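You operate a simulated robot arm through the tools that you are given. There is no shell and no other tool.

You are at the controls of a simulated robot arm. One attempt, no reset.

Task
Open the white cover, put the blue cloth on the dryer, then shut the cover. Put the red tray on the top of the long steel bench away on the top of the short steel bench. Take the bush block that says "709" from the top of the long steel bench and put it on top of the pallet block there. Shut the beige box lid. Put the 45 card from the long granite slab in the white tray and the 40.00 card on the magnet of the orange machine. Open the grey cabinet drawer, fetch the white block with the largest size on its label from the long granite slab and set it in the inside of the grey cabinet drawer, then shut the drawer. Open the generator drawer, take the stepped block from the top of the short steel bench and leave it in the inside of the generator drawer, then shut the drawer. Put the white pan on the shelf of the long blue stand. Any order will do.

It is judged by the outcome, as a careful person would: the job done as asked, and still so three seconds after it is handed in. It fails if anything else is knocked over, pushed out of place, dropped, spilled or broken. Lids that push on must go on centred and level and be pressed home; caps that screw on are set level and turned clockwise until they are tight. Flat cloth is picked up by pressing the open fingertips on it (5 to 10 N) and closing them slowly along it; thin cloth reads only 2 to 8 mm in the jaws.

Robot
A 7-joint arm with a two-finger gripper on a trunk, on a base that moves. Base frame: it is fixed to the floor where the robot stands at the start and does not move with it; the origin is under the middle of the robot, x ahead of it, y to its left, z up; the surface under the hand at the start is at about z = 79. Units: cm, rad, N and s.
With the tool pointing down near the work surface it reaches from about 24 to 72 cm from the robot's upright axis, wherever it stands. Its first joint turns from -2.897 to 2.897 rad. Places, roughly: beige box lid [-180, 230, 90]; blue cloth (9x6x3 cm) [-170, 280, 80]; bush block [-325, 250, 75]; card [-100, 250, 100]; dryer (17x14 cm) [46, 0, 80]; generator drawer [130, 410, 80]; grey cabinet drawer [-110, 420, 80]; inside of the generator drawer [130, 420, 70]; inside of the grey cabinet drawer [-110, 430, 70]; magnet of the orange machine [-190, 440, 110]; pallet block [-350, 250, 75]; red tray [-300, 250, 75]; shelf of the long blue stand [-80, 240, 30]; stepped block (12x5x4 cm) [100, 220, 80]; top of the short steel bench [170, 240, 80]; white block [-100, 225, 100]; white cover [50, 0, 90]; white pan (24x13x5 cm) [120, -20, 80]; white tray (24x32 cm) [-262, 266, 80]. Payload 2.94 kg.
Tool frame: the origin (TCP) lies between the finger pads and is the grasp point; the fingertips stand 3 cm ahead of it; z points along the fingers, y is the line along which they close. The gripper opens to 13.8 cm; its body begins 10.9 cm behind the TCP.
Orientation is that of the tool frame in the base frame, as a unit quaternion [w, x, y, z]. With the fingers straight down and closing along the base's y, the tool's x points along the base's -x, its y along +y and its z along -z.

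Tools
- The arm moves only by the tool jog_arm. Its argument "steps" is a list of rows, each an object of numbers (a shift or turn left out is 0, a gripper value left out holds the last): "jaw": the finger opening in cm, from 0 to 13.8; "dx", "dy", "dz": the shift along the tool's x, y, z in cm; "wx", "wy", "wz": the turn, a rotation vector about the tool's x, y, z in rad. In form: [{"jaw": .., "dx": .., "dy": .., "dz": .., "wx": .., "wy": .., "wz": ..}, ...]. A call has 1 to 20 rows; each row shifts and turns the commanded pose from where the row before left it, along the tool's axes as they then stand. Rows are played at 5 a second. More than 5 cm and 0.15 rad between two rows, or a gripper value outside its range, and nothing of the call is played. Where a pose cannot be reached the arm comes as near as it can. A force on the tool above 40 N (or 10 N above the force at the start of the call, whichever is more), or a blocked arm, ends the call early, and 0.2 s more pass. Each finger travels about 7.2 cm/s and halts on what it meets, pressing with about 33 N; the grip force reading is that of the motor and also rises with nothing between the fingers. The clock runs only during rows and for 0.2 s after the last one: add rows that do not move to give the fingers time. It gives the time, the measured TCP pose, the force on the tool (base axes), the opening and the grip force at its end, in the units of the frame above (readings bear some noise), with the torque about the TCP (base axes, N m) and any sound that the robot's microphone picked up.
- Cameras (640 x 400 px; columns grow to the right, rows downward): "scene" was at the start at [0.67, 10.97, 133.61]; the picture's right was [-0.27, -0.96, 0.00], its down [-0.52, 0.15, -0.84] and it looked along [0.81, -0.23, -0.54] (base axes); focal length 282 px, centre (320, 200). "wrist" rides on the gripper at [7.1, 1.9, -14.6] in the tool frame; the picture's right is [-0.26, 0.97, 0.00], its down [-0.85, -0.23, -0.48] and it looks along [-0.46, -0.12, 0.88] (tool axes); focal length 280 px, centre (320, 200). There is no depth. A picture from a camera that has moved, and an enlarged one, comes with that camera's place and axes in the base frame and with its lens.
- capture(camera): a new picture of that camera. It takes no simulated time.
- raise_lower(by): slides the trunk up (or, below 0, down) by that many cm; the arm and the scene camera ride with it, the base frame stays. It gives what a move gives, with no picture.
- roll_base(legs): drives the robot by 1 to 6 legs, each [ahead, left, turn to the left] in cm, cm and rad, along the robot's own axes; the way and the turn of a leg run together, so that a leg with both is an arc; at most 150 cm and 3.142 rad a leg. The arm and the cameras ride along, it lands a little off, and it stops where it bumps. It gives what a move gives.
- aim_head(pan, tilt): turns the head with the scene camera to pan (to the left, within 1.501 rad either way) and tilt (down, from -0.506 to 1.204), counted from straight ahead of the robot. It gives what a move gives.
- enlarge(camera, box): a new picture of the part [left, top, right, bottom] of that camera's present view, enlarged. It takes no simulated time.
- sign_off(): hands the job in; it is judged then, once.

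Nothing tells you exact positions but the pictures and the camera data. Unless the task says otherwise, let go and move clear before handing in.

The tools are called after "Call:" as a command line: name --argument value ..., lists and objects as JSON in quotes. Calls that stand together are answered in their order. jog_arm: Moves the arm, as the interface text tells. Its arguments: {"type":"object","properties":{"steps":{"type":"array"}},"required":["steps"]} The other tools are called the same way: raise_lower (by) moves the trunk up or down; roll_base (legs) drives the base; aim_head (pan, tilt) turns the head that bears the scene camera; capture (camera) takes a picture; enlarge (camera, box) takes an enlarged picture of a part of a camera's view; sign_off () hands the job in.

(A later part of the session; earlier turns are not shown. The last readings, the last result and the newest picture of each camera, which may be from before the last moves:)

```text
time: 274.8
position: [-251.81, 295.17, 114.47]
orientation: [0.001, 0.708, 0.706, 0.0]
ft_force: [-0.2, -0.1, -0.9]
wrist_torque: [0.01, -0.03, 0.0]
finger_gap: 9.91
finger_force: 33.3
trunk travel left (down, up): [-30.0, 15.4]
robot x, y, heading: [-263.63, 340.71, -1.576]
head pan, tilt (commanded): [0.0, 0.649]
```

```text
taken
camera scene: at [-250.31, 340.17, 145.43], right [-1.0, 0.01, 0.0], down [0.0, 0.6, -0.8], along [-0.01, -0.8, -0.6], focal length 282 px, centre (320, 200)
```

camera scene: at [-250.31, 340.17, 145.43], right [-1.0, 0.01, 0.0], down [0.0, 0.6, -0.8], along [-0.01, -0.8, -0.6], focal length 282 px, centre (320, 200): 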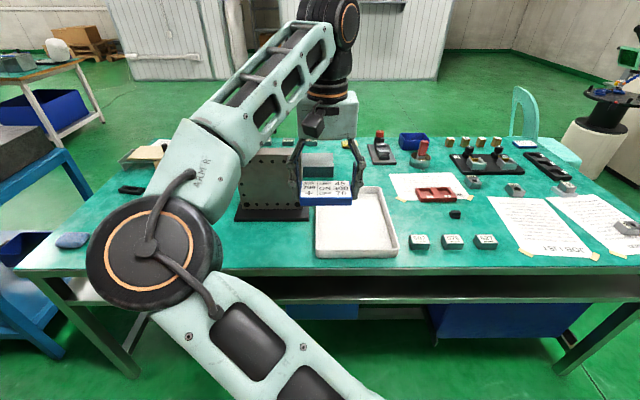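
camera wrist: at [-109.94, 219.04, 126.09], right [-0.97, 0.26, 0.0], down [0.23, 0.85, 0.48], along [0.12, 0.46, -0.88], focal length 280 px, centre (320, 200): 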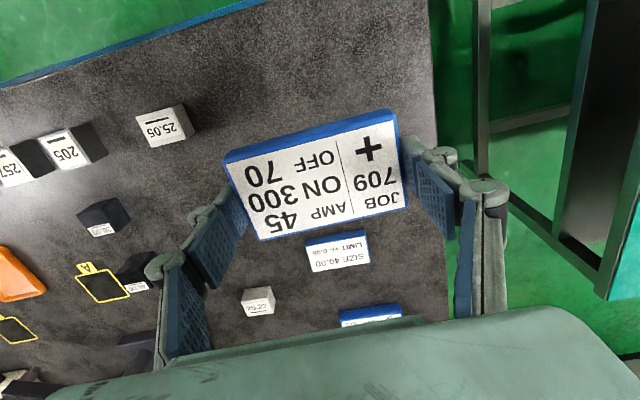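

The white tray (empty) is at x −276…−250, y 246…279. I'll drive closer, then centre the card over it and lower.

Call:
roll_base --legs '[[23, 0, 0]]'

Call:
jog_arm --steps '[{"dy": -4}, {"dy": -4}, {"dy": -4}, {"dx": -2.5}, {"dx": -2.5}, {"dx": -2.5}, {}]'

Call:
capture --camera "scene"

Call:
capture --camera "wrist"

```text
time: 276.6
position: [-252.04, 272.27, 114.42]
orientation: [0.001, 0.708, 0.706, 0.002]
ft_force: [-1.1, 0.6, -0.5]
wrist_torque: [-0.01, 0.02, 0.02]
finger_gap: 9.9
finger_force: 33.1
trunk travel left (down, up): [-30.0, 15.4]
robot x, y, heading: [-263.97, 318.14, -1.58]
head pan, tilt (commanded): [0.0, 0.649]
```

```text
time: 278.2
position: [-264.13, 264.65, 114.46]
orientation: [0.001, 0.709, 0.705, 0.001]
ft_force: [0.8, -1.0, -0.6]
wrist_torque: [0.01, -0.01, 0.01]
finger_gap: 9.9
finger_force: 33.4
trunk travel left (down, up): [-30.0, 15.4]
robot x, y, heading: [-264.01, 318.29, -1.578]
head pan, tilt (commanded): [0.0, 0.649]
```

```text
taken
camera scene: at [-250.48, 317.15, 145.43], right [-1.0, 0.01, 0.0], down [0.0, 0.6, -0.8], along [-0.01, -0.8, -0.6], focal length 282 px, centre (320, 200)
```

scene: 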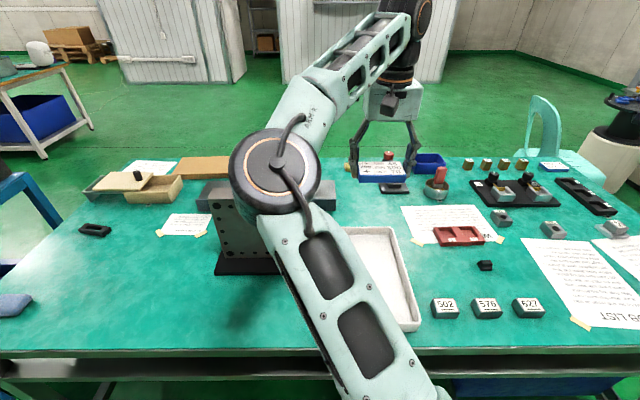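

```text
taken
camera wrist: at [-262.17, 271.73, 129.14], right [0.96, -0.26, 0.0], down [-0.23, -0.85, 0.48], along [-0.12, -0.46, -0.88], focal length 280 px, centre (320, 200)
```

wrist: 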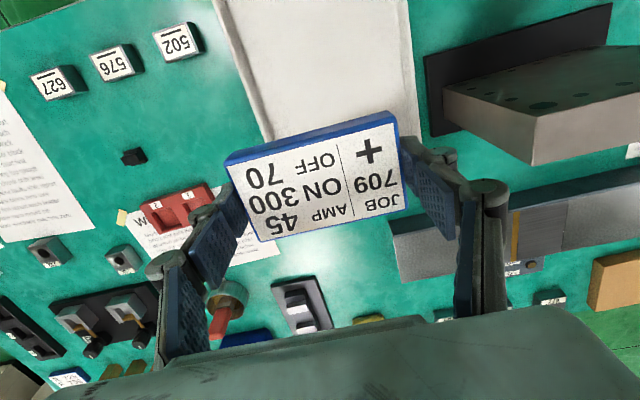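

Call:
jog_arm --steps '[{"dz": 4}, {"dz": 4}, {"dz": 4}, {"dz": 4}, {"dz": 4}, {"dz": 3}, {}]'

Call:
capture --camera "scene"

Call:
capture --camera "wrist"

```text
time: 279.8
position: [-264.07, 264.78, 91.53]
orientation: [0.001, 0.708, 0.706, -0.001]
ft_force: [-0.3, 0.6, -0.7]
wrist_torque: [0.03, 0.0, 0.03]
finger_gap: 9.94
finger_force: 33.8
trunk travel left (down, up): [-30.0, 15.4]
robot x, y, heading: [-264.12, 317.92, -1.578]
head pan, tilt (commanded): [0.0, 0.649]
```

```text
taken
camera scene: at [-250.48, 317.15, 145.43], right [-1.0, 0.01, 0.0], down [0.0, 0.6, -0.8], along [-0.01, -0.8, -0.6], focal length 282 px, centre (320, 200)
```

scene: 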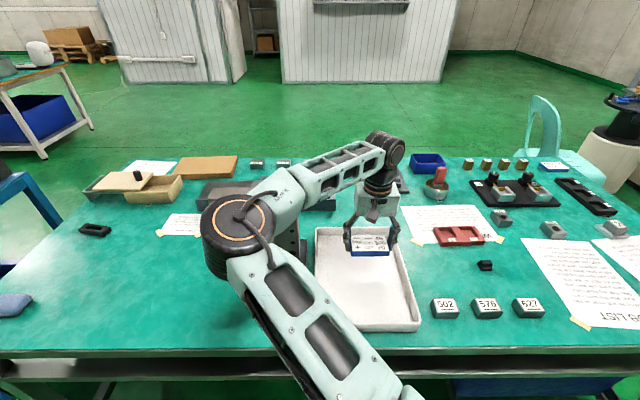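

```text
taken
camera wrist: at [-262.09, 271.84, 106.1], right [0.96, -0.26, 0.0], down [-0.23, -0.85, 0.48], along [-0.12, -0.46, -0.88], focal length 280 px, centre (320, 200)
```

wrist: 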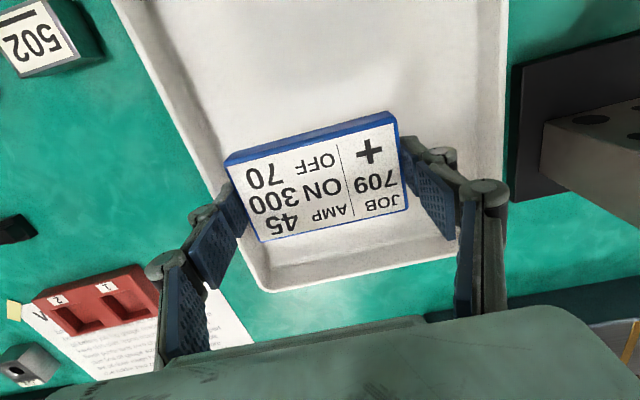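

Call:
enlarge --camera "scene" --box '[180, 160, 340, 280]'

```text
3.33 times, centred on (260, 220) of scene
camera zoom: at [-250.48, 317.15, 145.43], right [-1.0, 0.01, 0.0], down [0.0, 0.6, -0.8], along [-0.01, -0.8, -0.6], focal length 938 px, centre (520, 133)
```

zoom: 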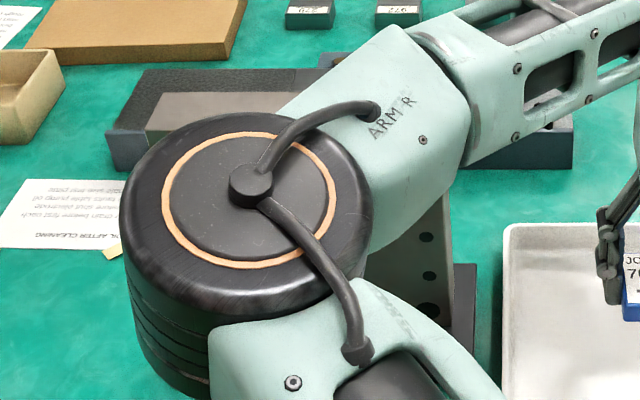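

The elbow is close to the angle plate. I'll raise the trunk so the elbow stays higher, and reach down with the arm instead.

Call:
raise_lower --by 15

Call:
jog_arm --steps '[{"dz": 4}, {"dz": 4}, {"dz": 4}, {"dz": 3}, {}]'

Call:
capture --camera "scene"

```text
time: 281.5
position: [-264.09, 264.78, 106.53]
orientation: [0.001, 0.708, 0.706, 0.001]
ft_force: [-0.6, -0.3, -0.5]
wrist_torque: [0.01, -0.01, 0.01]
finger_gap: 9.9
finger_force: 32.8
trunk travel left (down, up): [-45.0, 0.4]
robot x, y, heading: [-263.72, 318.5, -1.578]
head pan, tilt (commanded): [0.0, 0.649]
```

```text
time: 282.7
position: [-264.04, 264.58, 91.38]
orientation: [0.001, 0.708, 0.706, 0.0]
ft_force: [-0.8, 0.8, -1.1]
wrist_torque: [0.0, 0.0, 0.03]
finger_gap: 9.9
finger_force: 32.9
trunk travel left (down, up): [-45.0, 0.4]
robot x, y, heading: [-264.09, 318.24, -1.581]
head pan, tilt (commanded): [0.0, 0.649]
```

```text
taken
camera scene: at [-250.48, 317.16, 160.43], right [-1.0, 0.01, 0.0], down [0.0, 0.6, -0.8], along [-0.01, -0.8, -0.6], focal length 282 px, centre (320, 200)
```

scene: 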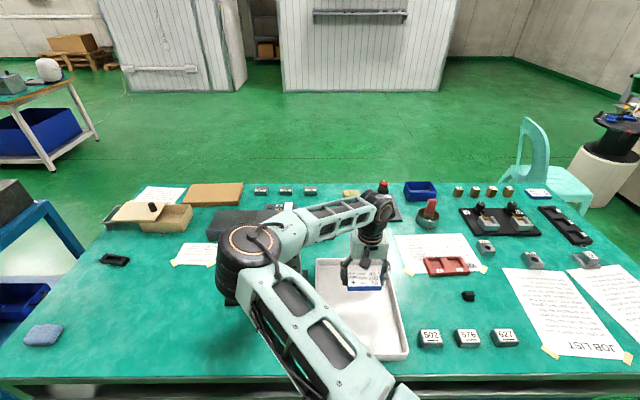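

To keep the elbow well away from the angle plate, I'll lift, shift the base 25 cm to its right, and reach back left to the tray.

Call:
jog_arm --steps '[{"dz": -4}, {"dz": -4}, {"dz": -4}, {"dz": -3}]'

Call:
roll_base --legs '[[0, -25, 0]]'

Call:
jog_arm --steps '[{"dy": 4}, {"dy": 4}, {"dy": 4}, {"dy": 4}, {"dy": 4}, {"dy": 4}, {"dy": 1}, {"dz": 4}, {"dz": 4}, {"dz": 4}, {"dz": 3}, {}]'

Call:
capture --camera "scene"

```text
time: 283.7
position: [-264.06, 264.72, 106.57]
orientation: [0.0, 0.709, 0.706, 0.001]
ft_force: [-0.8, 1.4, -1.5]
wrist_torque: [0.01, -0.01, 0.0]
finger_gap: 9.93
finger_force: 32.8
trunk travel left (down, up): [-45.0, 0.4]
robot x, y, heading: [-264.14, 317.84, -1.577]
head pan, tilt (commanded): [0.0, 0.649]
```

```text
time: 286.5
position: [-288.85, 264.78, 106.48]
orientation: [0.001, 0.708, 0.706, 0.0]
ft_force: [0.6, -0.2, -0.6]
wrist_torque: [0.01, -0.02, -0.02]
finger_gap: 9.91
finger_force: 32.8
trunk travel left (down, up): [-45.0, 0.4]
robot x, y, heading: [-288.61, 318.17, -1.576]
head pan, tilt (commanded): [0.0, 0.649]
```

```text
time: 289.1
position: [-263.7, 264.8, 91.53]
orientation: [0.001, 0.707, 0.707, -0.001]
ft_force: [0.3, -0.6, -0.8]
wrist_torque: [-0.02, 0.0, -0.01]
finger_gap: 9.91
finger_force: 32.6
trunk travel left (down, up): [-45.0, 0.4]
robot x, y, heading: [-289.22, 318.17, -1.576]
head pan, tilt (commanded): [0.0, 0.649]
```

```text
taken
camera scene: at [-275.24, 317.36, 160.43], right [-1.0, 0.01, 0.0], down [0.0, 0.6, -0.8], along [-0.01, -0.8, -0.6], focal length 282 px, centre (320, 200)
```

scene: 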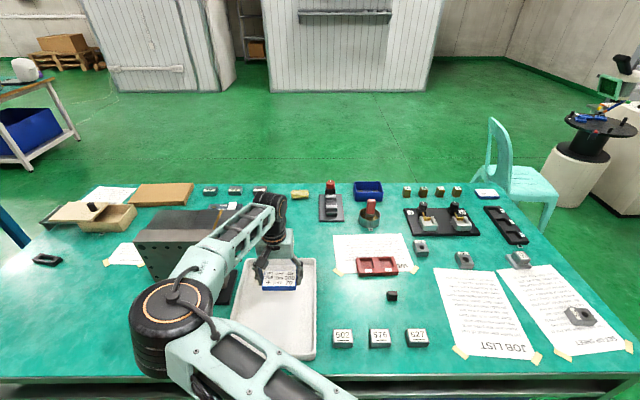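

Call:
enlarge --camera "scene" --box '[110, 190, 330, 350]'

Call:
capture --camera "wrist"

```text
2.50 times, centred on (220, 270) of scene
camera zoom: at [-275.24, 317.36, 160.43], right [-1.0, 0.01, 0.0], down [0.0, 0.6, -0.8], along [-0.01, -0.8, -0.6], focal length 704 px, centre (570, 25)
```

zoom: 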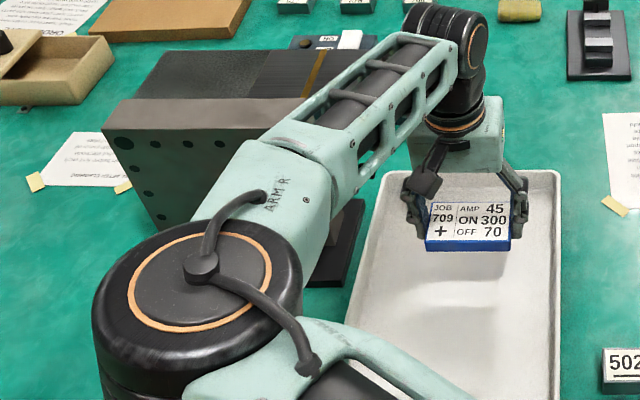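

```text
taken
camera wrist: at [-261.79, 271.84, 106.19], right [0.96, -0.26, 0.0], down [-0.23, -0.85, 0.48], along [-0.12, -0.46, -0.88], focal length 280 px, centre (320, 200)
```

wrist: 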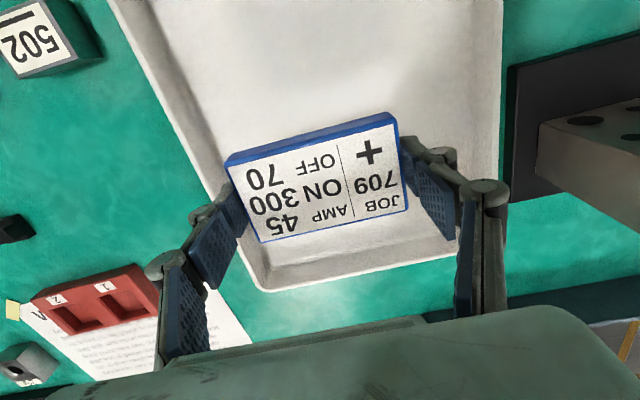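

The plate is undisturbed and the arm has clearance. Lower the card into the tray until it touches.

Call:
jog_arm --steps '[{"dz": 2.5}, {"dz": 2}, {}]'

Call:
jog_arm --steps '[{"dz": 0.5}, {"dz": 0.5}, {"dz": 0.5}, {"dz": 0.5}, {}]'

```text
time: 289.9
position: [-263.72, 264.79, 87.01]
orientation: [0.001, 0.707, 0.707, 0.0]
ft_force: [0.2, 0.0, -1.0]
wrist_torque: [0.03, 0.02, 0.0]
finger_gap: 9.93
finger_force: 33.2
trunk travel left (down, up): [-45.0, 0.4]
robot x, y, heading: [-288.95, 318.44, -1.577]
head pan, tilt (commanded): [0.0, 0.649]
```

```text
time: 291.1
position: [-263.87, 264.86, 85.04]
orientation: [0.001, 0.709, 0.706, 0.0]
ft_force: [0.6, 0.5, -0.1]
wrist_torque: [-0.01, 0.03, 0.02]
finger_gap: 9.92
finger_force: 33.9
trunk travel left (down, up): [-45.0, 0.4]
robot x, y, heading: [-288.96, 318.21, -1.582]
head pan, tilt (commanded): [0.0, 0.649]
```

Call:
jog_arm --steps '[{"dz": 0.4}, {"dz": 0.4}, {"dz": 0.4}, {}]'

Call:
jog_arm --steps '[{"dz": 0.4}, {"dz": 0.4}, {}]'

Call:
jog_arm --steps '[{"dz": 0.4}, {"dz": 0.4}, {}]'

```text
time: 292.1
position: [-263.61, 264.83, 83.86]
orientation: [0.002, 0.708, 0.706, 0.0]
ft_force: [0.9, 1.1, -1.4]
wrist_torque: [0.0, -0.03, 0.01]
finger_gap: 9.92
finger_force: 33.1
trunk travel left (down, up): [-45.0, 0.4]
robot x, y, heading: [-288.96, 318.35, -1.579]
head pan, tilt (commanded): [0.0, 0.649]
```

```text
time: 292.9
position: [-263.79, 264.84, 83.0]
orientation: [0.0, 0.708, 0.706, 0.0]
ft_force: [0.0, -1.0, -0.7]
wrist_torque: [-0.03, 0.0, -0.02]
finger_gap: 9.91
finger_force: 33.3
trunk travel left (down, up): [-45.0, 0.4]
robot x, y, heading: [-289.14, 318.44, -1.577]
head pan, tilt (commanded): [0.0, 0.649]
```

```text
time: 293.7
position: [-263.74, 264.83, 82.85]
orientation: [0.004, 0.708, 0.706, -0.001]
ft_force: [-1.3, 9.4, 22.4]
wrist_torque: [0.41, 1.27, -0.56]
finger_gap: 9.89
finger_force: 33.1
trunk travel left (down, up): [-45.0, 0.4]
robot x, y, heading: [-288.63, 318.31, -1.577]
head pan, tilt (commanded): [0.0, 0.649]
stopped in row 3: the force on the tool passed its limit at 42 N (the readings are from after the stop); the commanded pose is now the measured one
```

Contact with the tray floor. Release and rise.

Call:
jog_arm --steps '[{"dz": -0.2}, {"jaw": 10.8}, {"jaw": 12.5}, {}, {"dz": -2}, {"dz": -4}, {"dz": -4}, {"dz": -4}, {"dz": -4}]'

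Call:
capture --camera "wrist"

Call:
capture --camera "scene"

```text
time: 295.7
position: [-263.79, 264.7, 100.69]
orientation: [0.004, 0.707, 0.707, 0.0]
ft_force: [0.7, 0.2, -0.3]
wrist_torque: [0.01, 0.0, 0.0]
finger_gap: 12.54
finger_force: 0.0
trunk travel left (down, up): [-45.0, 0.4]
robot x, y, heading: [-288.95, 318.42, -1.572]
head pan, tilt (commanded): [0.0, 0.649]
```

```text
taken
camera wrist: at [-261.9, 271.93, 115.39], right [0.96, -0.26, 0.0], down [-0.23, -0.85, 0.48], along [-0.12, -0.46, -0.88], focal length 280 px, centre (320, 200)
```

wrist: 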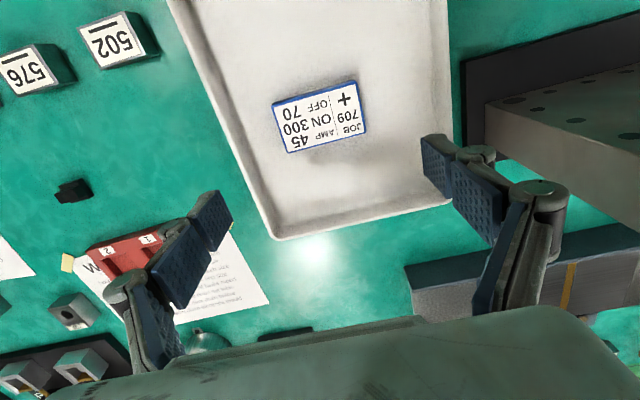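

```text
taken
camera scene: at [-275.26, 317.41, 160.43], right [-1.0, 0.01, 0.0], down [0.0, 0.6, -0.8], along [-0.01, -0.8, -0.6], focal length 282 px, centre (320, 200)
```

scene: 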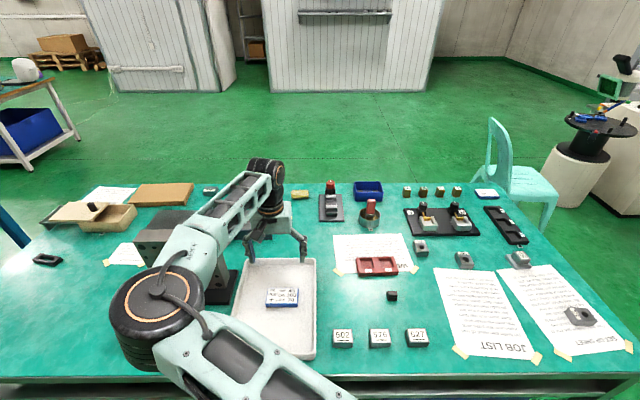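

The 45 card lies flat in the tray. Now look for the 709 bush block, the pallet block and the red tray.

Call:
enlarge --camera "scene" --box '[390, 180, 630, 340]'

Call:
enlarge --camera "scene" --box '[310, 170, 450, 290]'

```text
2.50 times, centred on (510, 260) of scene
camera zoom: at [-275.26, 317.41, 160.43], right [-1.0, 0.01, 0.0], down [0.0, 0.6, -0.8], along [-0.01, -0.8, -0.6], focal length 704 px, centre (-155, 50)
```

zoom: 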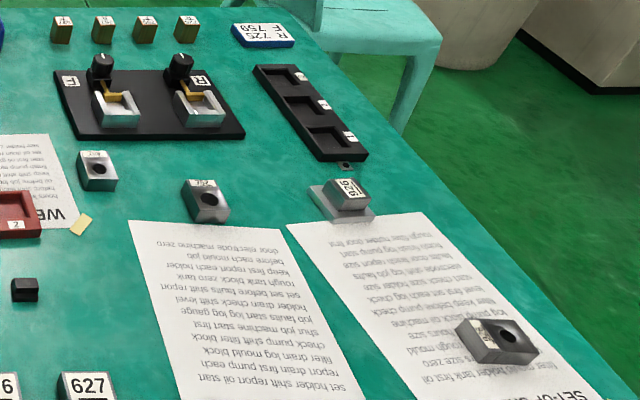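

```text
3.33 times, centred on (380, 230) of scene
camera zoom: at [-275.26, 317.41, 160.43], right [-1.0, 0.01, 0.0], down [0.0, 0.6, -0.8], along [-0.01, -0.8, -0.6], focal length 938 px, centre (120, 100)
```

zoom: 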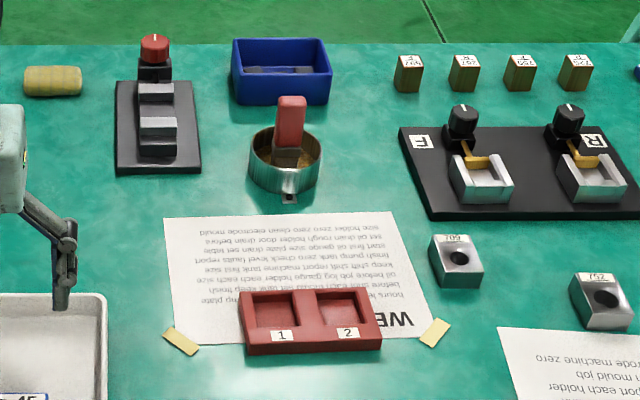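

The 709 bush block is at ≈[−316, 242] and the pallet block at ≈[−352, 246]. I'll move the base right and take a closer look with the wrist camera.

Call:
jog_arm --steps '[{"dz": -4}, {"dz": -4}, {"dy": -4}, {"dy": -4}, {"dy": -4}, {"dy": -4}, {"dy": -4}, {"dy": -4}]'

Call:
roll_base --legs '[[0, -38, 0]]'

Call:
capture --camera "wrist"

Call:
capture --camera "scene"

```text
time: 297.5
position: [-287.9, 264.73, 108.79]
orientation: [0.003, 0.707, 0.707, -0.001]
ft_force: [-0.4, -0.6, 0.2]
wrist_torque: [-0.01, 0.0, -0.02]
finger_gap: 12.53
finger_force: 0.0
trunk travel left (down, up): [-45.0, 0.4]
robot x, y, heading: [-288.78, 318.43, -1.58]
head pan, tilt (commanded): [0.0, 0.649]
```

```text
time: 301.4
position: [-325.77, 264.99, 108.82]
orientation: [0.004, 0.707, 0.707, 0.0]
ft_force: [-0.2, 0.3, 0.3]
wrist_torque: [0.0, -0.01, -0.01]
finger_gap: 12.49
finger_force: 0.0
trunk travel left (down, up): [-45.0, 0.4]
robot x, y, heading: [-326.83, 318.41, -1.577]
head pan, tilt (commanded): [0.0, 0.649]
```

```text
taken
camera wrist: at [-323.79, 272.16, 123.29], right [0.96, -0.26, 0.0], down [-0.23, -0.85, 0.48], along [-0.12, -0.46, -0.88], focal length 280 px, centre (320, 200)
```

wrist: 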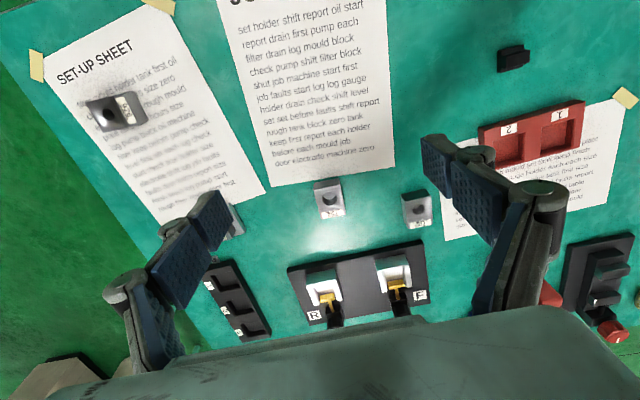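

```text
taken
camera scene: at [-313.05, 317.65, 160.43], right [-1.0, 0.01, 0.0], down [0.0, 0.6, -0.8], along [-0.01, -0.8, -0.6], focal length 282 px, centre (320, 200)
```

scene: 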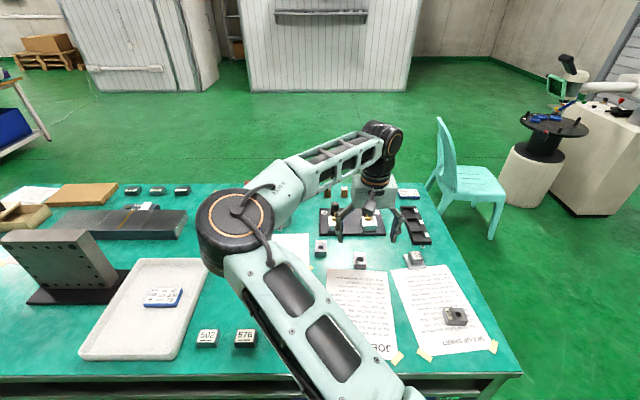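

Call:
enlarge --camera "scene" --box '[290, 190, 490, 340]'

Call:
enlarge --camera "wrist" --box '[280, 140, 460, 280]'

Call:
enlarge --camera "wrist" --box '[60, 60, 280, 280]'

```text
2.67 times, centred on (390, 265) of scene
camera zoom: at [-313.05, 317.65, 160.43], right [-1.0, 0.01, 0.0], down [0.0, 0.6, -0.8], along [-0.01, -0.8, -0.6], focal length 751 px, centre (133, 27)
```

zoom: 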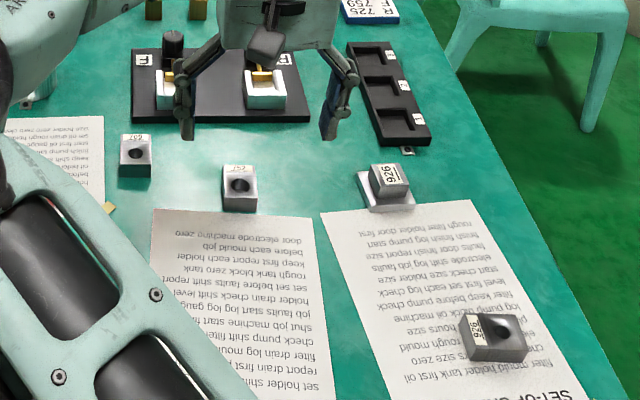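

```text
2.86 times, centred on (370, 210) of wrist
camera zoom: at [-323.79, 272.16, 123.29], right [0.96, -0.26, 0.0], down [-0.23, -0.85, 0.48], along [-0.12, -0.46, -0.88], focal length 801 px, centre (177, 171)
```

zoom: 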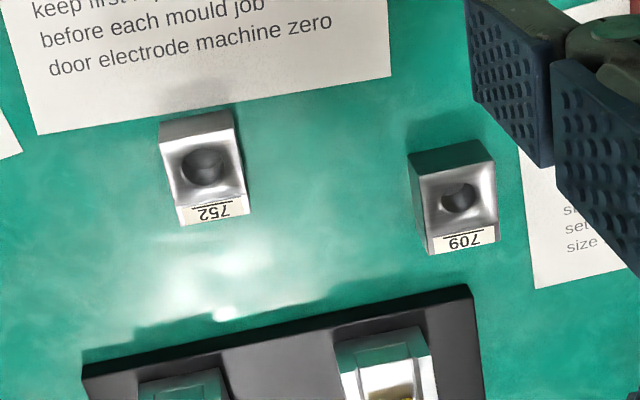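

```text
1.82 times, centred on (170, 170) of wrist
camera zoom: at [-323.79, 272.16, 123.29], right [0.96, -0.26, 0.0], down [-0.23, -0.85, 0.48], along [-0.12, -0.46, -0.88], focal length 510 px, centre (593, 254)
```

zoom: 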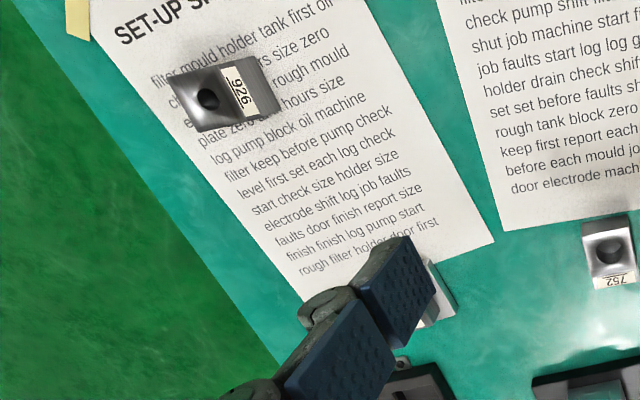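

Confirmed: the 709 bush block is at ≈[−314.3, 243], pallet block at ≈[−349, 249]. I'll move a little closer and left, and lower the trunk for better reach.

Call:
jog_arm --steps '[{"dz": -3, "dx": 2}, {"dz": -3, "dx": 2}]'

Call:
roll_base --legs '[[5, 9, 0]]'

Call:
raise_lower --by -18

Call:
jog_arm --steps '[{"jaw": 8, "dx": -3, "dy": 0.7}, {"dx": -4, "dy": 0.7}, {"dx": -4, "dy": 0.7}, {"dx": -4, "dy": 0.7}, {}]'

Call:
capture --camera "wrist"

```text
time: 301.9
position: [-325.67, 269.13, 114.82]
orientation: [0.003, 0.708, 0.707, -0.001]
ft_force: [0.7, 0.7, 0.4]
wrist_torque: [-0.06, -0.02, 0.01]
finger_gap: 12.52
finger_force: 0.0
trunk travel left (down, up): [-45.0, 0.4]
robot x, y, heading: [-326.84, 318.42, -1.579]
head pan, tilt (commanded): [0.0, 0.649]
```

```text
time: 303.4
position: [-316.82, 263.91, 114.78]
orientation: [0.002, 0.706, 0.708, -0.001]
ft_force: [0.5, -0.7, -0.5]
wrist_torque: [0.01, 0.02, 0.0]
finger_gap: 12.48
finger_force: 0.1
trunk travel left (down, up): [-45.0, 0.4]
robot x, y, heading: [-317.99, 313.37, -1.581]
head pan, tilt (commanded): [0.0, 0.649]
```

```text
time: 305.4
position: [-316.74, 263.96, 96.66]
orientation: [0.003, 0.708, 0.707, 0.0]
ft_force: [-0.6, -0.9, 0.3]
wrist_torque: [0.03, -0.01, -0.05]
finger_gap: 12.49
finger_force: 0.1
trunk travel left (down, up): [-27.0, 18.4]
robot x, y, heading: [-318.01, 313.38, -1.578]
head pan, tilt (commanded): [0.0, 0.649]
```

```text
time: 306.6
position: [-314.04, 248.98, 96.7]
orientation: [0.003, 0.708, 0.706, -0.001]
ft_force: [0.2, 0.0, -0.4]
wrist_torque: [0.01, -0.03, 0.01]
finger_gap: 8.01
finger_force: 0.0
trunk travel left (down, up): [-27.0, 18.4]
robot x, y, heading: [-317.62, 313.66, -1.58]
head pan, tilt (commanded): [0.0, 0.649]
```

```text
taken
camera wrist: at [-312.05, 256.15, 111.37], right [0.96, -0.26, 0.0], down [-0.23, -0.85, 0.48], along [-0.12, -0.46, -0.88], focal length 280 px, centre (320, 200)
```

wrist: 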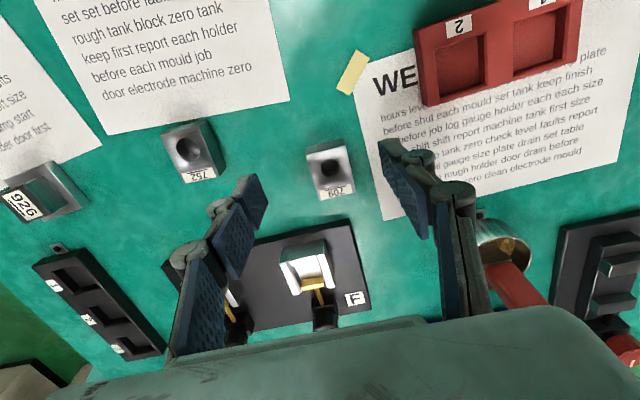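

Block confirmed at ≈[−313.8, 244.5]. Move over it and descend.

Call:
jog_arm --steps '[{"dx": -2.3, "dy": 0.2, "dz": 2}, {"dx": -2.2, "dz": 3}, {"dz": 3}, {"dz": 2.5}, {}]'

Call:
capture --camera "wrist"

Call:
enlarge --camera "scene" --box '[240, 170, 440, 300]'

```text
time: 307.8
position: [-313.87, 244.52, 86.23]
orientation: [0.003, 0.707, 0.707, -0.001]
ft_force: [0.7, -0.3, 0.3]
wrist_torque: [0.0, 0.01, 0.02]
finger_gap: 7.98
finger_force: 0.0
trunk travel left (down, up): [-27.0, 18.4]
robot x, y, heading: [-317.64, 313.18, -1.577]
head pan, tilt (commanded): [0.0, 0.649]
```

```text
taken
camera wrist: at [-311.9, 251.67, 100.88], right [0.96, -0.26, 0.0], down [-0.23, -0.85, 0.48], along [-0.12, -0.46, -0.88], focal length 280 px, centre (320, 200)
```

wrist: 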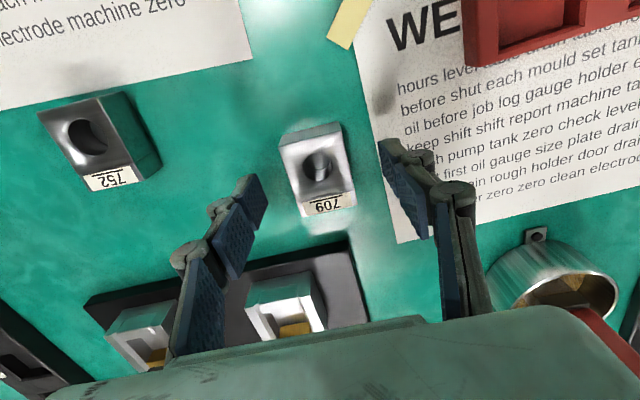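

```text
3.08 times, centred on (340, 235) of scene
camera zoom: at [-304.21, 312.62, 142.43], right [-1.0, 0.01, 0.0], down [0.0, 0.6, -0.8], along [0.0, -0.8, -0.6], focal length 866 px, centre (258, 92)
```

zoom: 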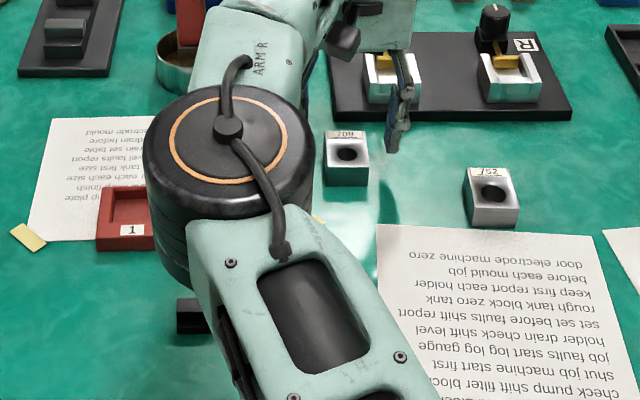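

Call:
jog_arm --steps '[{"dz": 2}, {"dz": 1.5}, {}, {"jaw": 5}, {}, {"jaw": 2.5}, {}, {}]'

Call:
capture --camera "wrist"

```text
time: 309.6
position: [-313.87, 244.5, 83.03]
orientation: [0.002, 0.708, 0.706, -0.002]
ft_force: [-8.8, -2.3, 11.7]
wrist_torque: [0.1, 0.44, 0.07]
finger_gap: 4.39
finger_force: 33.1
trunk travel left (down, up): [-27.0, 18.4]
robot x, y, heading: [-317.8, 313.45, -1.577]
head pan, tilt (commanded): [0.0, 0.649]
```

```text
taken
camera wrist: at [-312.01, 251.64, 97.56], right [0.96, -0.26, 0.0], down [-0.23, -0.84, 0.48], along [-0.12, -0.47, -0.88], focal length 280 px, centre (320, 200)
```

wrist: 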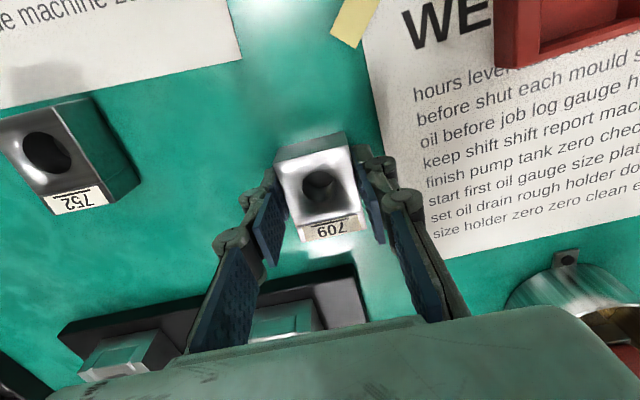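

Gripped (4.4 cm). Lift and move across to the pallet block.

Call:
jog_arm --steps '[{"dz": -0.7}, {"dz": -2}, {"dz": -3}, {"dz": -4}, {"dz": -4}, {"dz": -3}, {"dx": 3}, {"dx": 3}]'

Call:
roll_base --legs '[[0, -30, 0]]'

Call:
capture --camera "wrist"

Call:
capture --camera "scene"

```text
time: 311.4
position: [-313.75, 250.58, 99.43]
orientation: [0.002, 0.707, 0.707, 0.0]
ft_force: [0.2, 0.2, -4.8]
wrist_torque: [0.05, -0.03, 0.0]
finger_gap: 4.36
finger_force: 33.0
trunk travel left (down, up): [-27.0, 18.4]
robot x, y, heading: [-317.98, 313.17, -1.577]
head pan, tilt (commanded): [0.0, 0.649]
```

```text
time: 314.6
position: [-343.88, 250.85, 99.43]
orientation: [0.003, 0.708, 0.706, 0.0]
ft_force: [0.8, 0.3, -4.7]
wrist_torque: [0.06, -0.01, -0.02]
finger_gap: 4.37
finger_force: 33.2
trunk travel left (down, up): [-27.0, 18.4]
robot x, y, heading: [-347.72, 313.64, -1.577]
head pan, tilt (commanded): [0.0, 0.649]
```

```text
taken
camera wrist: at [-342.0, 257.88, 114.05], right [0.96, -0.26, 0.0], down [-0.23, -0.85, 0.48], along [-0.12, -0.46, -0.88], focal length 280 px, centre (320, 200)
```

wrist: 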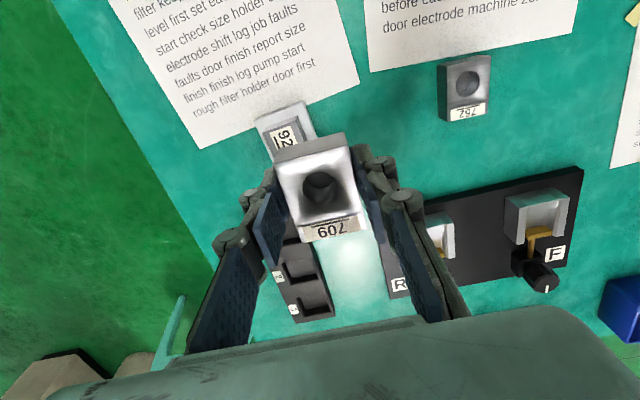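

```text
taken
camera scene: at [-334.15, 312.75, 142.43], right [-1.0, 0.01, 0.0], down [0.01, 0.6, -0.8], along [-0.01, -0.8, -0.6], focal length 282 px, centre (320, 200)
```

scene: 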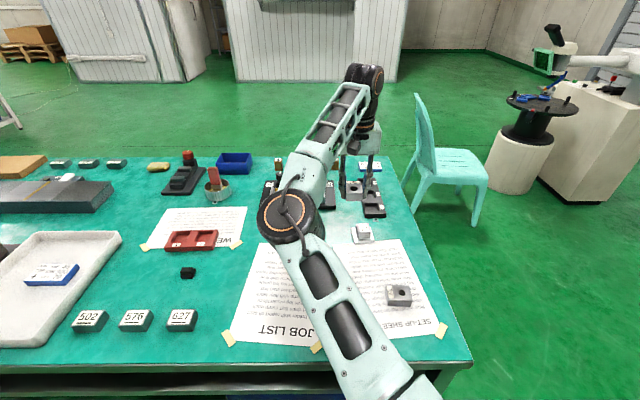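

Call:
enlarge --camera "scene" --box '[310, 170, 430, 260]'

Call:
enlarge --camera "wrist" --box '[220, 80, 400, 260]'

```text
4.44 times, centred on (370, 215) of scene
camera zoom: at [-334.15, 312.75, 142.43], right [-1.0, 0.01, 0.0], down [0.01, 0.6, -0.8], along [-0.01, -0.8, -0.6], focal length 1251 px, centre (98, 133)
```

zoom: 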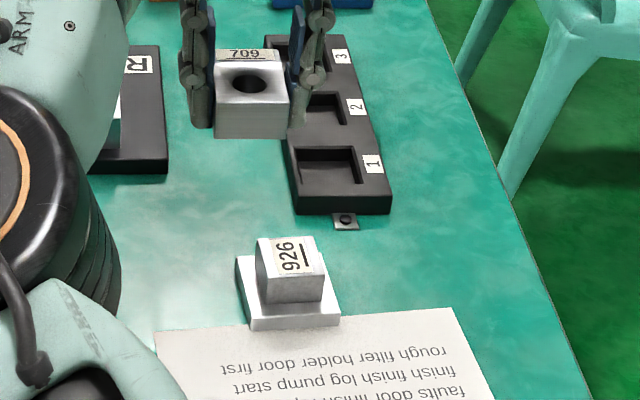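

```text
2.22 times, centred on (310, 170) of wrist
camera zoom: at [-342.0, 257.88, 114.05], right [0.96, -0.26, 0.0], down [-0.23, -0.85, 0.48], along [-0.12, -0.46, -0.88], focal length 623 px, centre (342, 267)
```

zoom: 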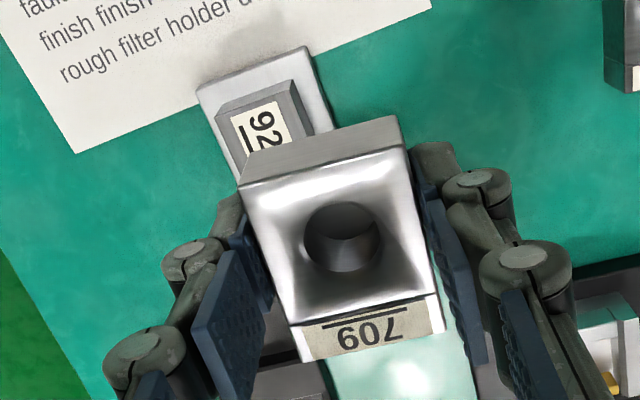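

Pallet block top centre ≈[−348.1, 249.9]. Position the 709 block over it and lower in small steps until contact.

Call:
jog_arm --steps '[{"dx": -0.95, "dy": -2.1}, {"dy": -2.1}, {"dz": 4}, {"dz": 4}, {"dz": 1.5}, {}]'

Call:
enlarge --camera "scene" --box '[310, 170, 430, 260]'

Call:
enlarge --camera "wrist" --box '[220, 80, 400, 260]'

```text
time: 316.0
position: [-348.19, 249.74, 89.87]
orientation: [0.002, 0.708, 0.706, -0.001]
ft_force: [-0.4, 0.3, -6.1]
wrist_torque: [0.02, 0.01, 0.05]
finger_gap: 4.33
finger_force: 33.9
trunk travel left (down, up): [-27.0, 18.4]
robot x, y, heading: [-347.41, 313.53, -1.578]
head pan, tilt (commanded): [0.0, 0.649]
```

```text
4.44 times, centred on (370, 215) of scene
camera zoom: at [-334.15, 312.75, 142.43], right [-1.0, 0.01, 0.0], down [0.01, 0.6, -0.8], along [-0.01, -0.8, -0.6], focal length 1251 px, centre (98, 133)
```

zoom: 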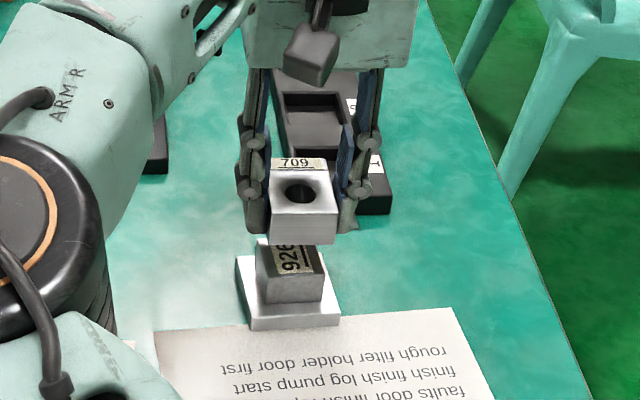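

```text
2.22 times, centred on (310, 170) of wrist
camera zoom: at [-346.18, 256.87, 104.5], right [0.96, -0.26, 0.0], down [-0.23, -0.85, 0.48], along [-0.12, -0.46, -0.88], focal length 623 px, centre (342, 267)
```

zoom: 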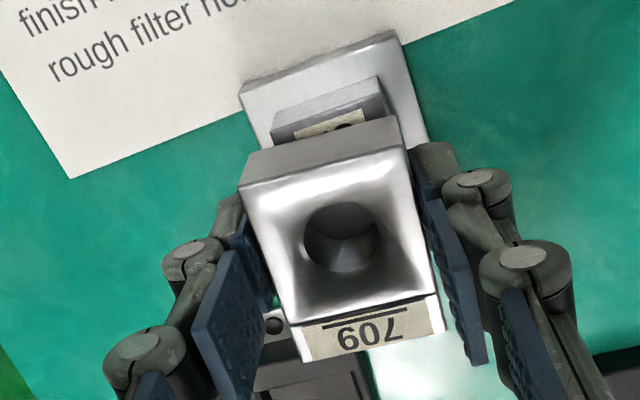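

Aligned in both views. Lowering to contact.

Call:
jog_arm --steps '[{"dz": 1}, {"dz": 0.6}, {}]'

Call:
jog_arm --steps '[{"dz": 0.4}, {}]'

Call:
jog_arm --steps '[{"dz": 0.3}, {}]'

Call:
jog_arm --steps '[{"dz": 0.3}, {}]'

```text
time: 316.8
position: [-348.09, 249.7, 88.39]
orientation: [0.002, 0.708, 0.706, 0.0]
ft_force: [0.5, 0.2, -4.9]
wrist_torque: [0.07, -0.03, 0.02]
finger_gap: 4.35
finger_force: 33.3
trunk travel left (down, up): [-27.0, 18.4]
robot x, y, heading: [-347.36, 313.63, -1.582]
head pan, tilt (commanded): [0.0, 0.649]
```

```text
time: 317.4
position: [-347.99, 249.69, 87.97]
orientation: [0.003, 0.708, 0.706, 0.0]
ft_force: [0.1, 0.0, -4.8]
wrist_torque: [-0.01, 0.01, 0.03]
finger_gap: 4.33
finger_force: 32.9
trunk travel left (down, up): [-27.0, 18.4]
robot x, y, heading: [-347.8, 313.9, -1.579]
head pan, tilt (commanded): [0.0, 0.649]
```

```text
time: 318.0
position: [-348.14, 249.67, 87.59]
orientation: [0.002, 0.709, 0.706, -0.001]
ft_force: [0.7, -0.2, -5.4]
wrist_torque: [0.04, -0.02, -0.05]
finger_gap: 4.35
finger_force: 32.6
trunk travel left (down, up): [-27.0, 18.4]
robot x, y, heading: [-347.74, 313.48, -1.585]
head pan, tilt (commanded): [0.0, 0.649]
```

```text
time: 318.6
position: [-348.09, 249.69, 87.21]
orientation: [0.003, 0.708, 0.706, 0.001]
ft_force: [0.3, 0.0, -4.8]
wrist_torque: [0.04, 0.0, 0.0]
finger_gap: 4.35
finger_force: 33.4
trunk travel left (down, up): [-27.0, 18.4]
robot x, y, heading: [-347.69, 313.58, -1.574]
head pan, tilt (commanded): [0.0, 0.649]
```

Call:
jog_arm --steps '[{"dz": 0.3}, {}]'

Call:
jog_arm --steps '[{"dz": 0.3}, {}]'

Call:
jog_arm --steps '[{"dz": 0.2}, {}]'

Call:
enlarge --camera "scene" --box '[330, 190, 410, 260]'

```text
time: 319.2
position: [-348.08, 249.82, 87.02]
orientation: [0.003, 0.709, 0.705, 0.0]
ft_force: [0.7, 0.7, -5.3]
wrist_torque: [0.05, 0.02, 0.0]
finger_gap: 4.35
finger_force: 33.3
trunk travel left (down, up): [-27.0, 18.4]
robot x, y, heading: [-347.72, 313.82, -1.575]
head pan, tilt (commanded): [0.0, 0.649]
```

```text
time: 319.8
position: [-348.1, 249.84, 86.95]
orientation: [0.003, 0.707, 0.707, -0.003]
ft_force: [1.9, -1.6, 8.0]
wrist_torque: [0.03, 0.14, 0.01]
finger_gap: 4.38
finger_force: 33.6
trunk travel left (down, up): [-27.0, 18.4]
robot x, y, heading: [-347.48, 313.86, -1.577]
head pan, tilt (commanded): [0.0, 0.649]
```

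```text
time: 320.4
position: [-348.08, 249.85, 86.98]
orientation: [0.005, 0.708, 0.706, -0.004]
ft_force: [0.9, -5.1, 24.5]
wrist_torque: [-0.16, -0.04, -0.03]
finger_gap: 4.37
finger_force: 33.4
trunk travel left (down, up): [-27.0, 18.4]
robot x, y, heading: [-347.52, 313.43, -1.584]
head pan, tilt (commanded): [0.0, 0.649]
```

```text
5.71 times, centred on (370, 225) of scene
camera zoom: at [-334.14, 313.05, 142.45], right [-1.0, 0.01, 0.0], down [0.0, 0.6, -0.8], along [-0.01, -0.8, -0.6], focal length 1608 px, centre (34, 57)
```

zoom: 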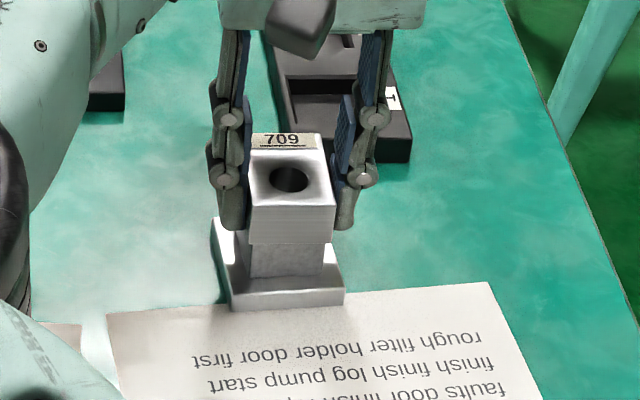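

The 709 block sits squarely on the pallet block. Release and rise.

Call:
jog_arm --steps '[{"dz": -0.25}, {}, {"jaw": 5.2}, {"jaw": 7}, {}, {"dz": -2}, {"dz": -4}, {"dz": -4}, {"dz": -4}]'

Call:
enlarge --camera "scene" --box '[330, 190, 410, 260]'

Call:
capture --camera "wrist"

```text
time: 322.4
position: [-348.33, 249.94, 100.83]
orientation: [0.003, 0.708, 0.706, 0.0]
ft_force: [0.9, 0.1, -1.1]
wrist_torque: [0.01, 0.01, -0.01]
finger_gap: 7.0
finger_force: 0.0
trunk travel left (down, up): [-27.0, 18.4]
robot x, y, heading: [-347.88, 313.44, -1.579]
head pan, tilt (commanded): [0.0, 0.649]
```

```text
5.71 times, centred on (370, 225) of scene
camera zoom: at [-334.16, 312.82, 142.42], right [-1.0, 0.01, 0.0], down [0.01, 0.6, -0.8], along [-0.01, -0.8, -0.6], focal length 1608 px, centre (34, 57)
```

zoom: 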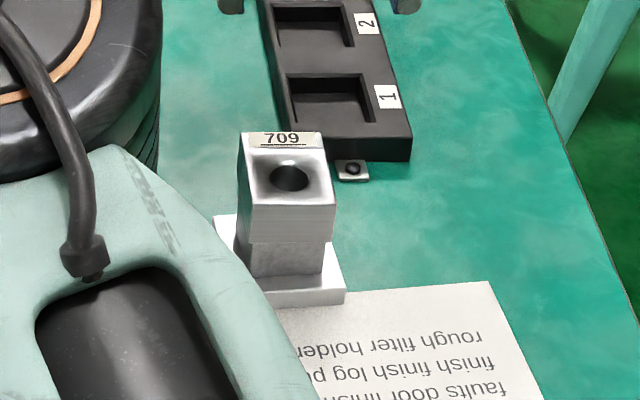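

```text
taken
camera wrist: at [-346.32, 257.03, 115.39], right [0.96, -0.26, 0.0], down [-0.23, -0.85, 0.48], along [-0.12, -0.46, -0.88], focal length 280 px, centre (320, 200)
```

wrist: 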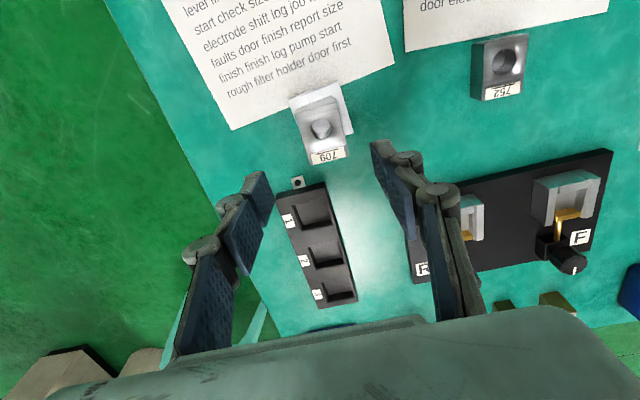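

Done. Next the red tray at ≈[−297, 251]: drive left to face it, turn the tool 90° to grip across its short side.

Call:
roll_base --legs '[[0, 52, 0]]'

Call:
jog_arm --steps '[{"dz": -2, "jaw": 11}, {"wz": 0.143}, {"wz": 0.143}, {"wz": 0.143}, {"wz": 0.143}, {"wz": 0.143}, {"wz": 0.143}, {"wz": 0.143}, {"wz": 0.143}, {"wz": 0.143}, {"wz": 0.143}, {"wz": 0.141}, {}]'

Call:
capture --camera "wrist"

Call:
capture --camera "scene"

```text
time: 327.5
position: [-296.11, 249.47, 100.7]
orientation: [0.003, 0.708, 0.706, 0.0]
ft_force: [-0.1, 0.7, -0.8]
wrist_torque: [-0.02, -0.01, 0.04]
finger_gap: 6.99
finger_force: 0.1
trunk travel left (down, up): [-27.0, 18.4]
robot x, y, heading: [-295.62, 313.07, -1.576]
head pan, tilt (commanded): [0.0, 0.649]
```

```text
time: 330.3
position: [-312.38, 278.53, 99.38]
orientation: [0.003, 1.0, 0.0, 0.002]
ft_force: [-0.5, 0.6, -0.2]
wrist_torque: [0.0, -0.04, -0.02]
finger_gap: 11.01
finger_force: 0.0
out of reach, approached as far as the arm can: row 5, 6, 7, 8, 9, 10, 11, 12
trunk travel left (down, up): [-27.0, 18.4]
robot x, y, heading: [-295.42, 313.96, -1.577]
head pan, tilt (commanded): [0.0, 0.649]
```

```text
taken
camera wrist: at [-305.32, 276.7, 114.12], right [-0.26, -0.97, 0.01], down [-0.85, 0.23, 0.47], along [-0.45, 0.12, -0.88], focal length 280 px, centre (320, 200)
```

wrist: 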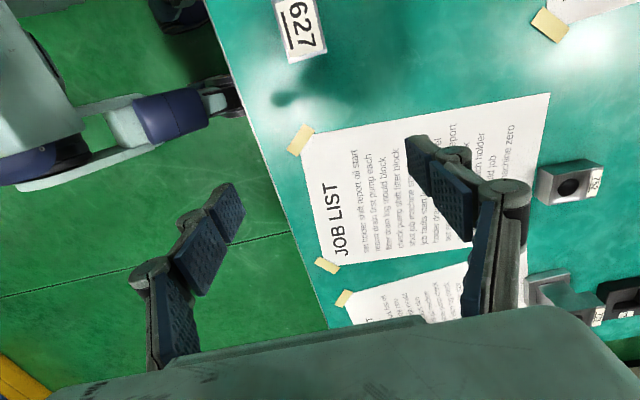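

```text
taken
camera scene: at [-282.01, 312.41, 142.43], right [-1.0, 0.01, 0.0], down [0.0, 0.6, -0.8], along [-0.01, -0.8, -0.6], focal length 282 px, centre (320, 200)
```

scene: 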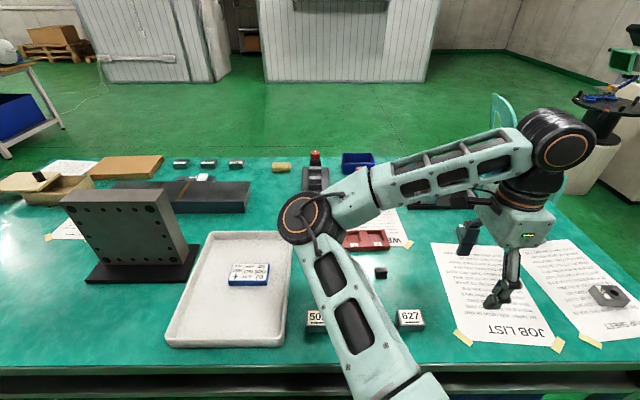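

The +90° wrist turn runs into a joint limit at this reach; I'll turn the other way (−90°) instead.

Call:
jog_arm --steps '[{"dz": -1.5}, {"wz": -0.148}, {"wz": -0.148}, {"wz": -0.148}, {"wz": -0.148}, {"wz": -0.148}, {"wz": -0.148}, {"wz": -0.148}, {"wz": -0.148}, {"wz": -0.148}, {"wz": -0.148}, {"wz": -0.148}]'

Call:
jog_arm --steps '[{"wz": -0.148}, {"wz": -0.148}, {"wz": -0.148}, {"wz": -0.148}, {"wz": -0.148}, {"wz": -0.148}, {"wz": -0.148}, {"wz": -0.148}, {"wz": -0.148}, {"wz": -0.148}, {"wz": -0.034}]'

```text
time: 332.9
position: [-312.43, 278.5, 101.0]
orientation: [0.002, 0.686, 0.728, -0.001]
ft_force: [0.1, -0.5, -0.6]
wrist_torque: [0.0, 0.0, 0.01]
finger_gap: 10.99
finger_force: 0.0
trunk travel left (down, up): [-27.0, 18.4]
robot x, y, heading: [-295.57, 313.44, -1.575]
head pan, tilt (commanded): [0.0, 0.649]
```

```text
time: 335.3
position: [-312.4, 278.46, 101.01]
orientation: [0.002, 0.0, 1.0, -0.003]
ft_force: [-0.1, 0.1, -0.3]
wrist_torque: [0.04, 0.01, -0.01]
finger_gap: 11.02
finger_force: 0.1
trunk travel left (down, up): [-27.0, 18.4]
robot x, y, heading: [-295.54, 313.33, -1.579]
head pan, tilt (commanded): [0.0, 0.649]
```

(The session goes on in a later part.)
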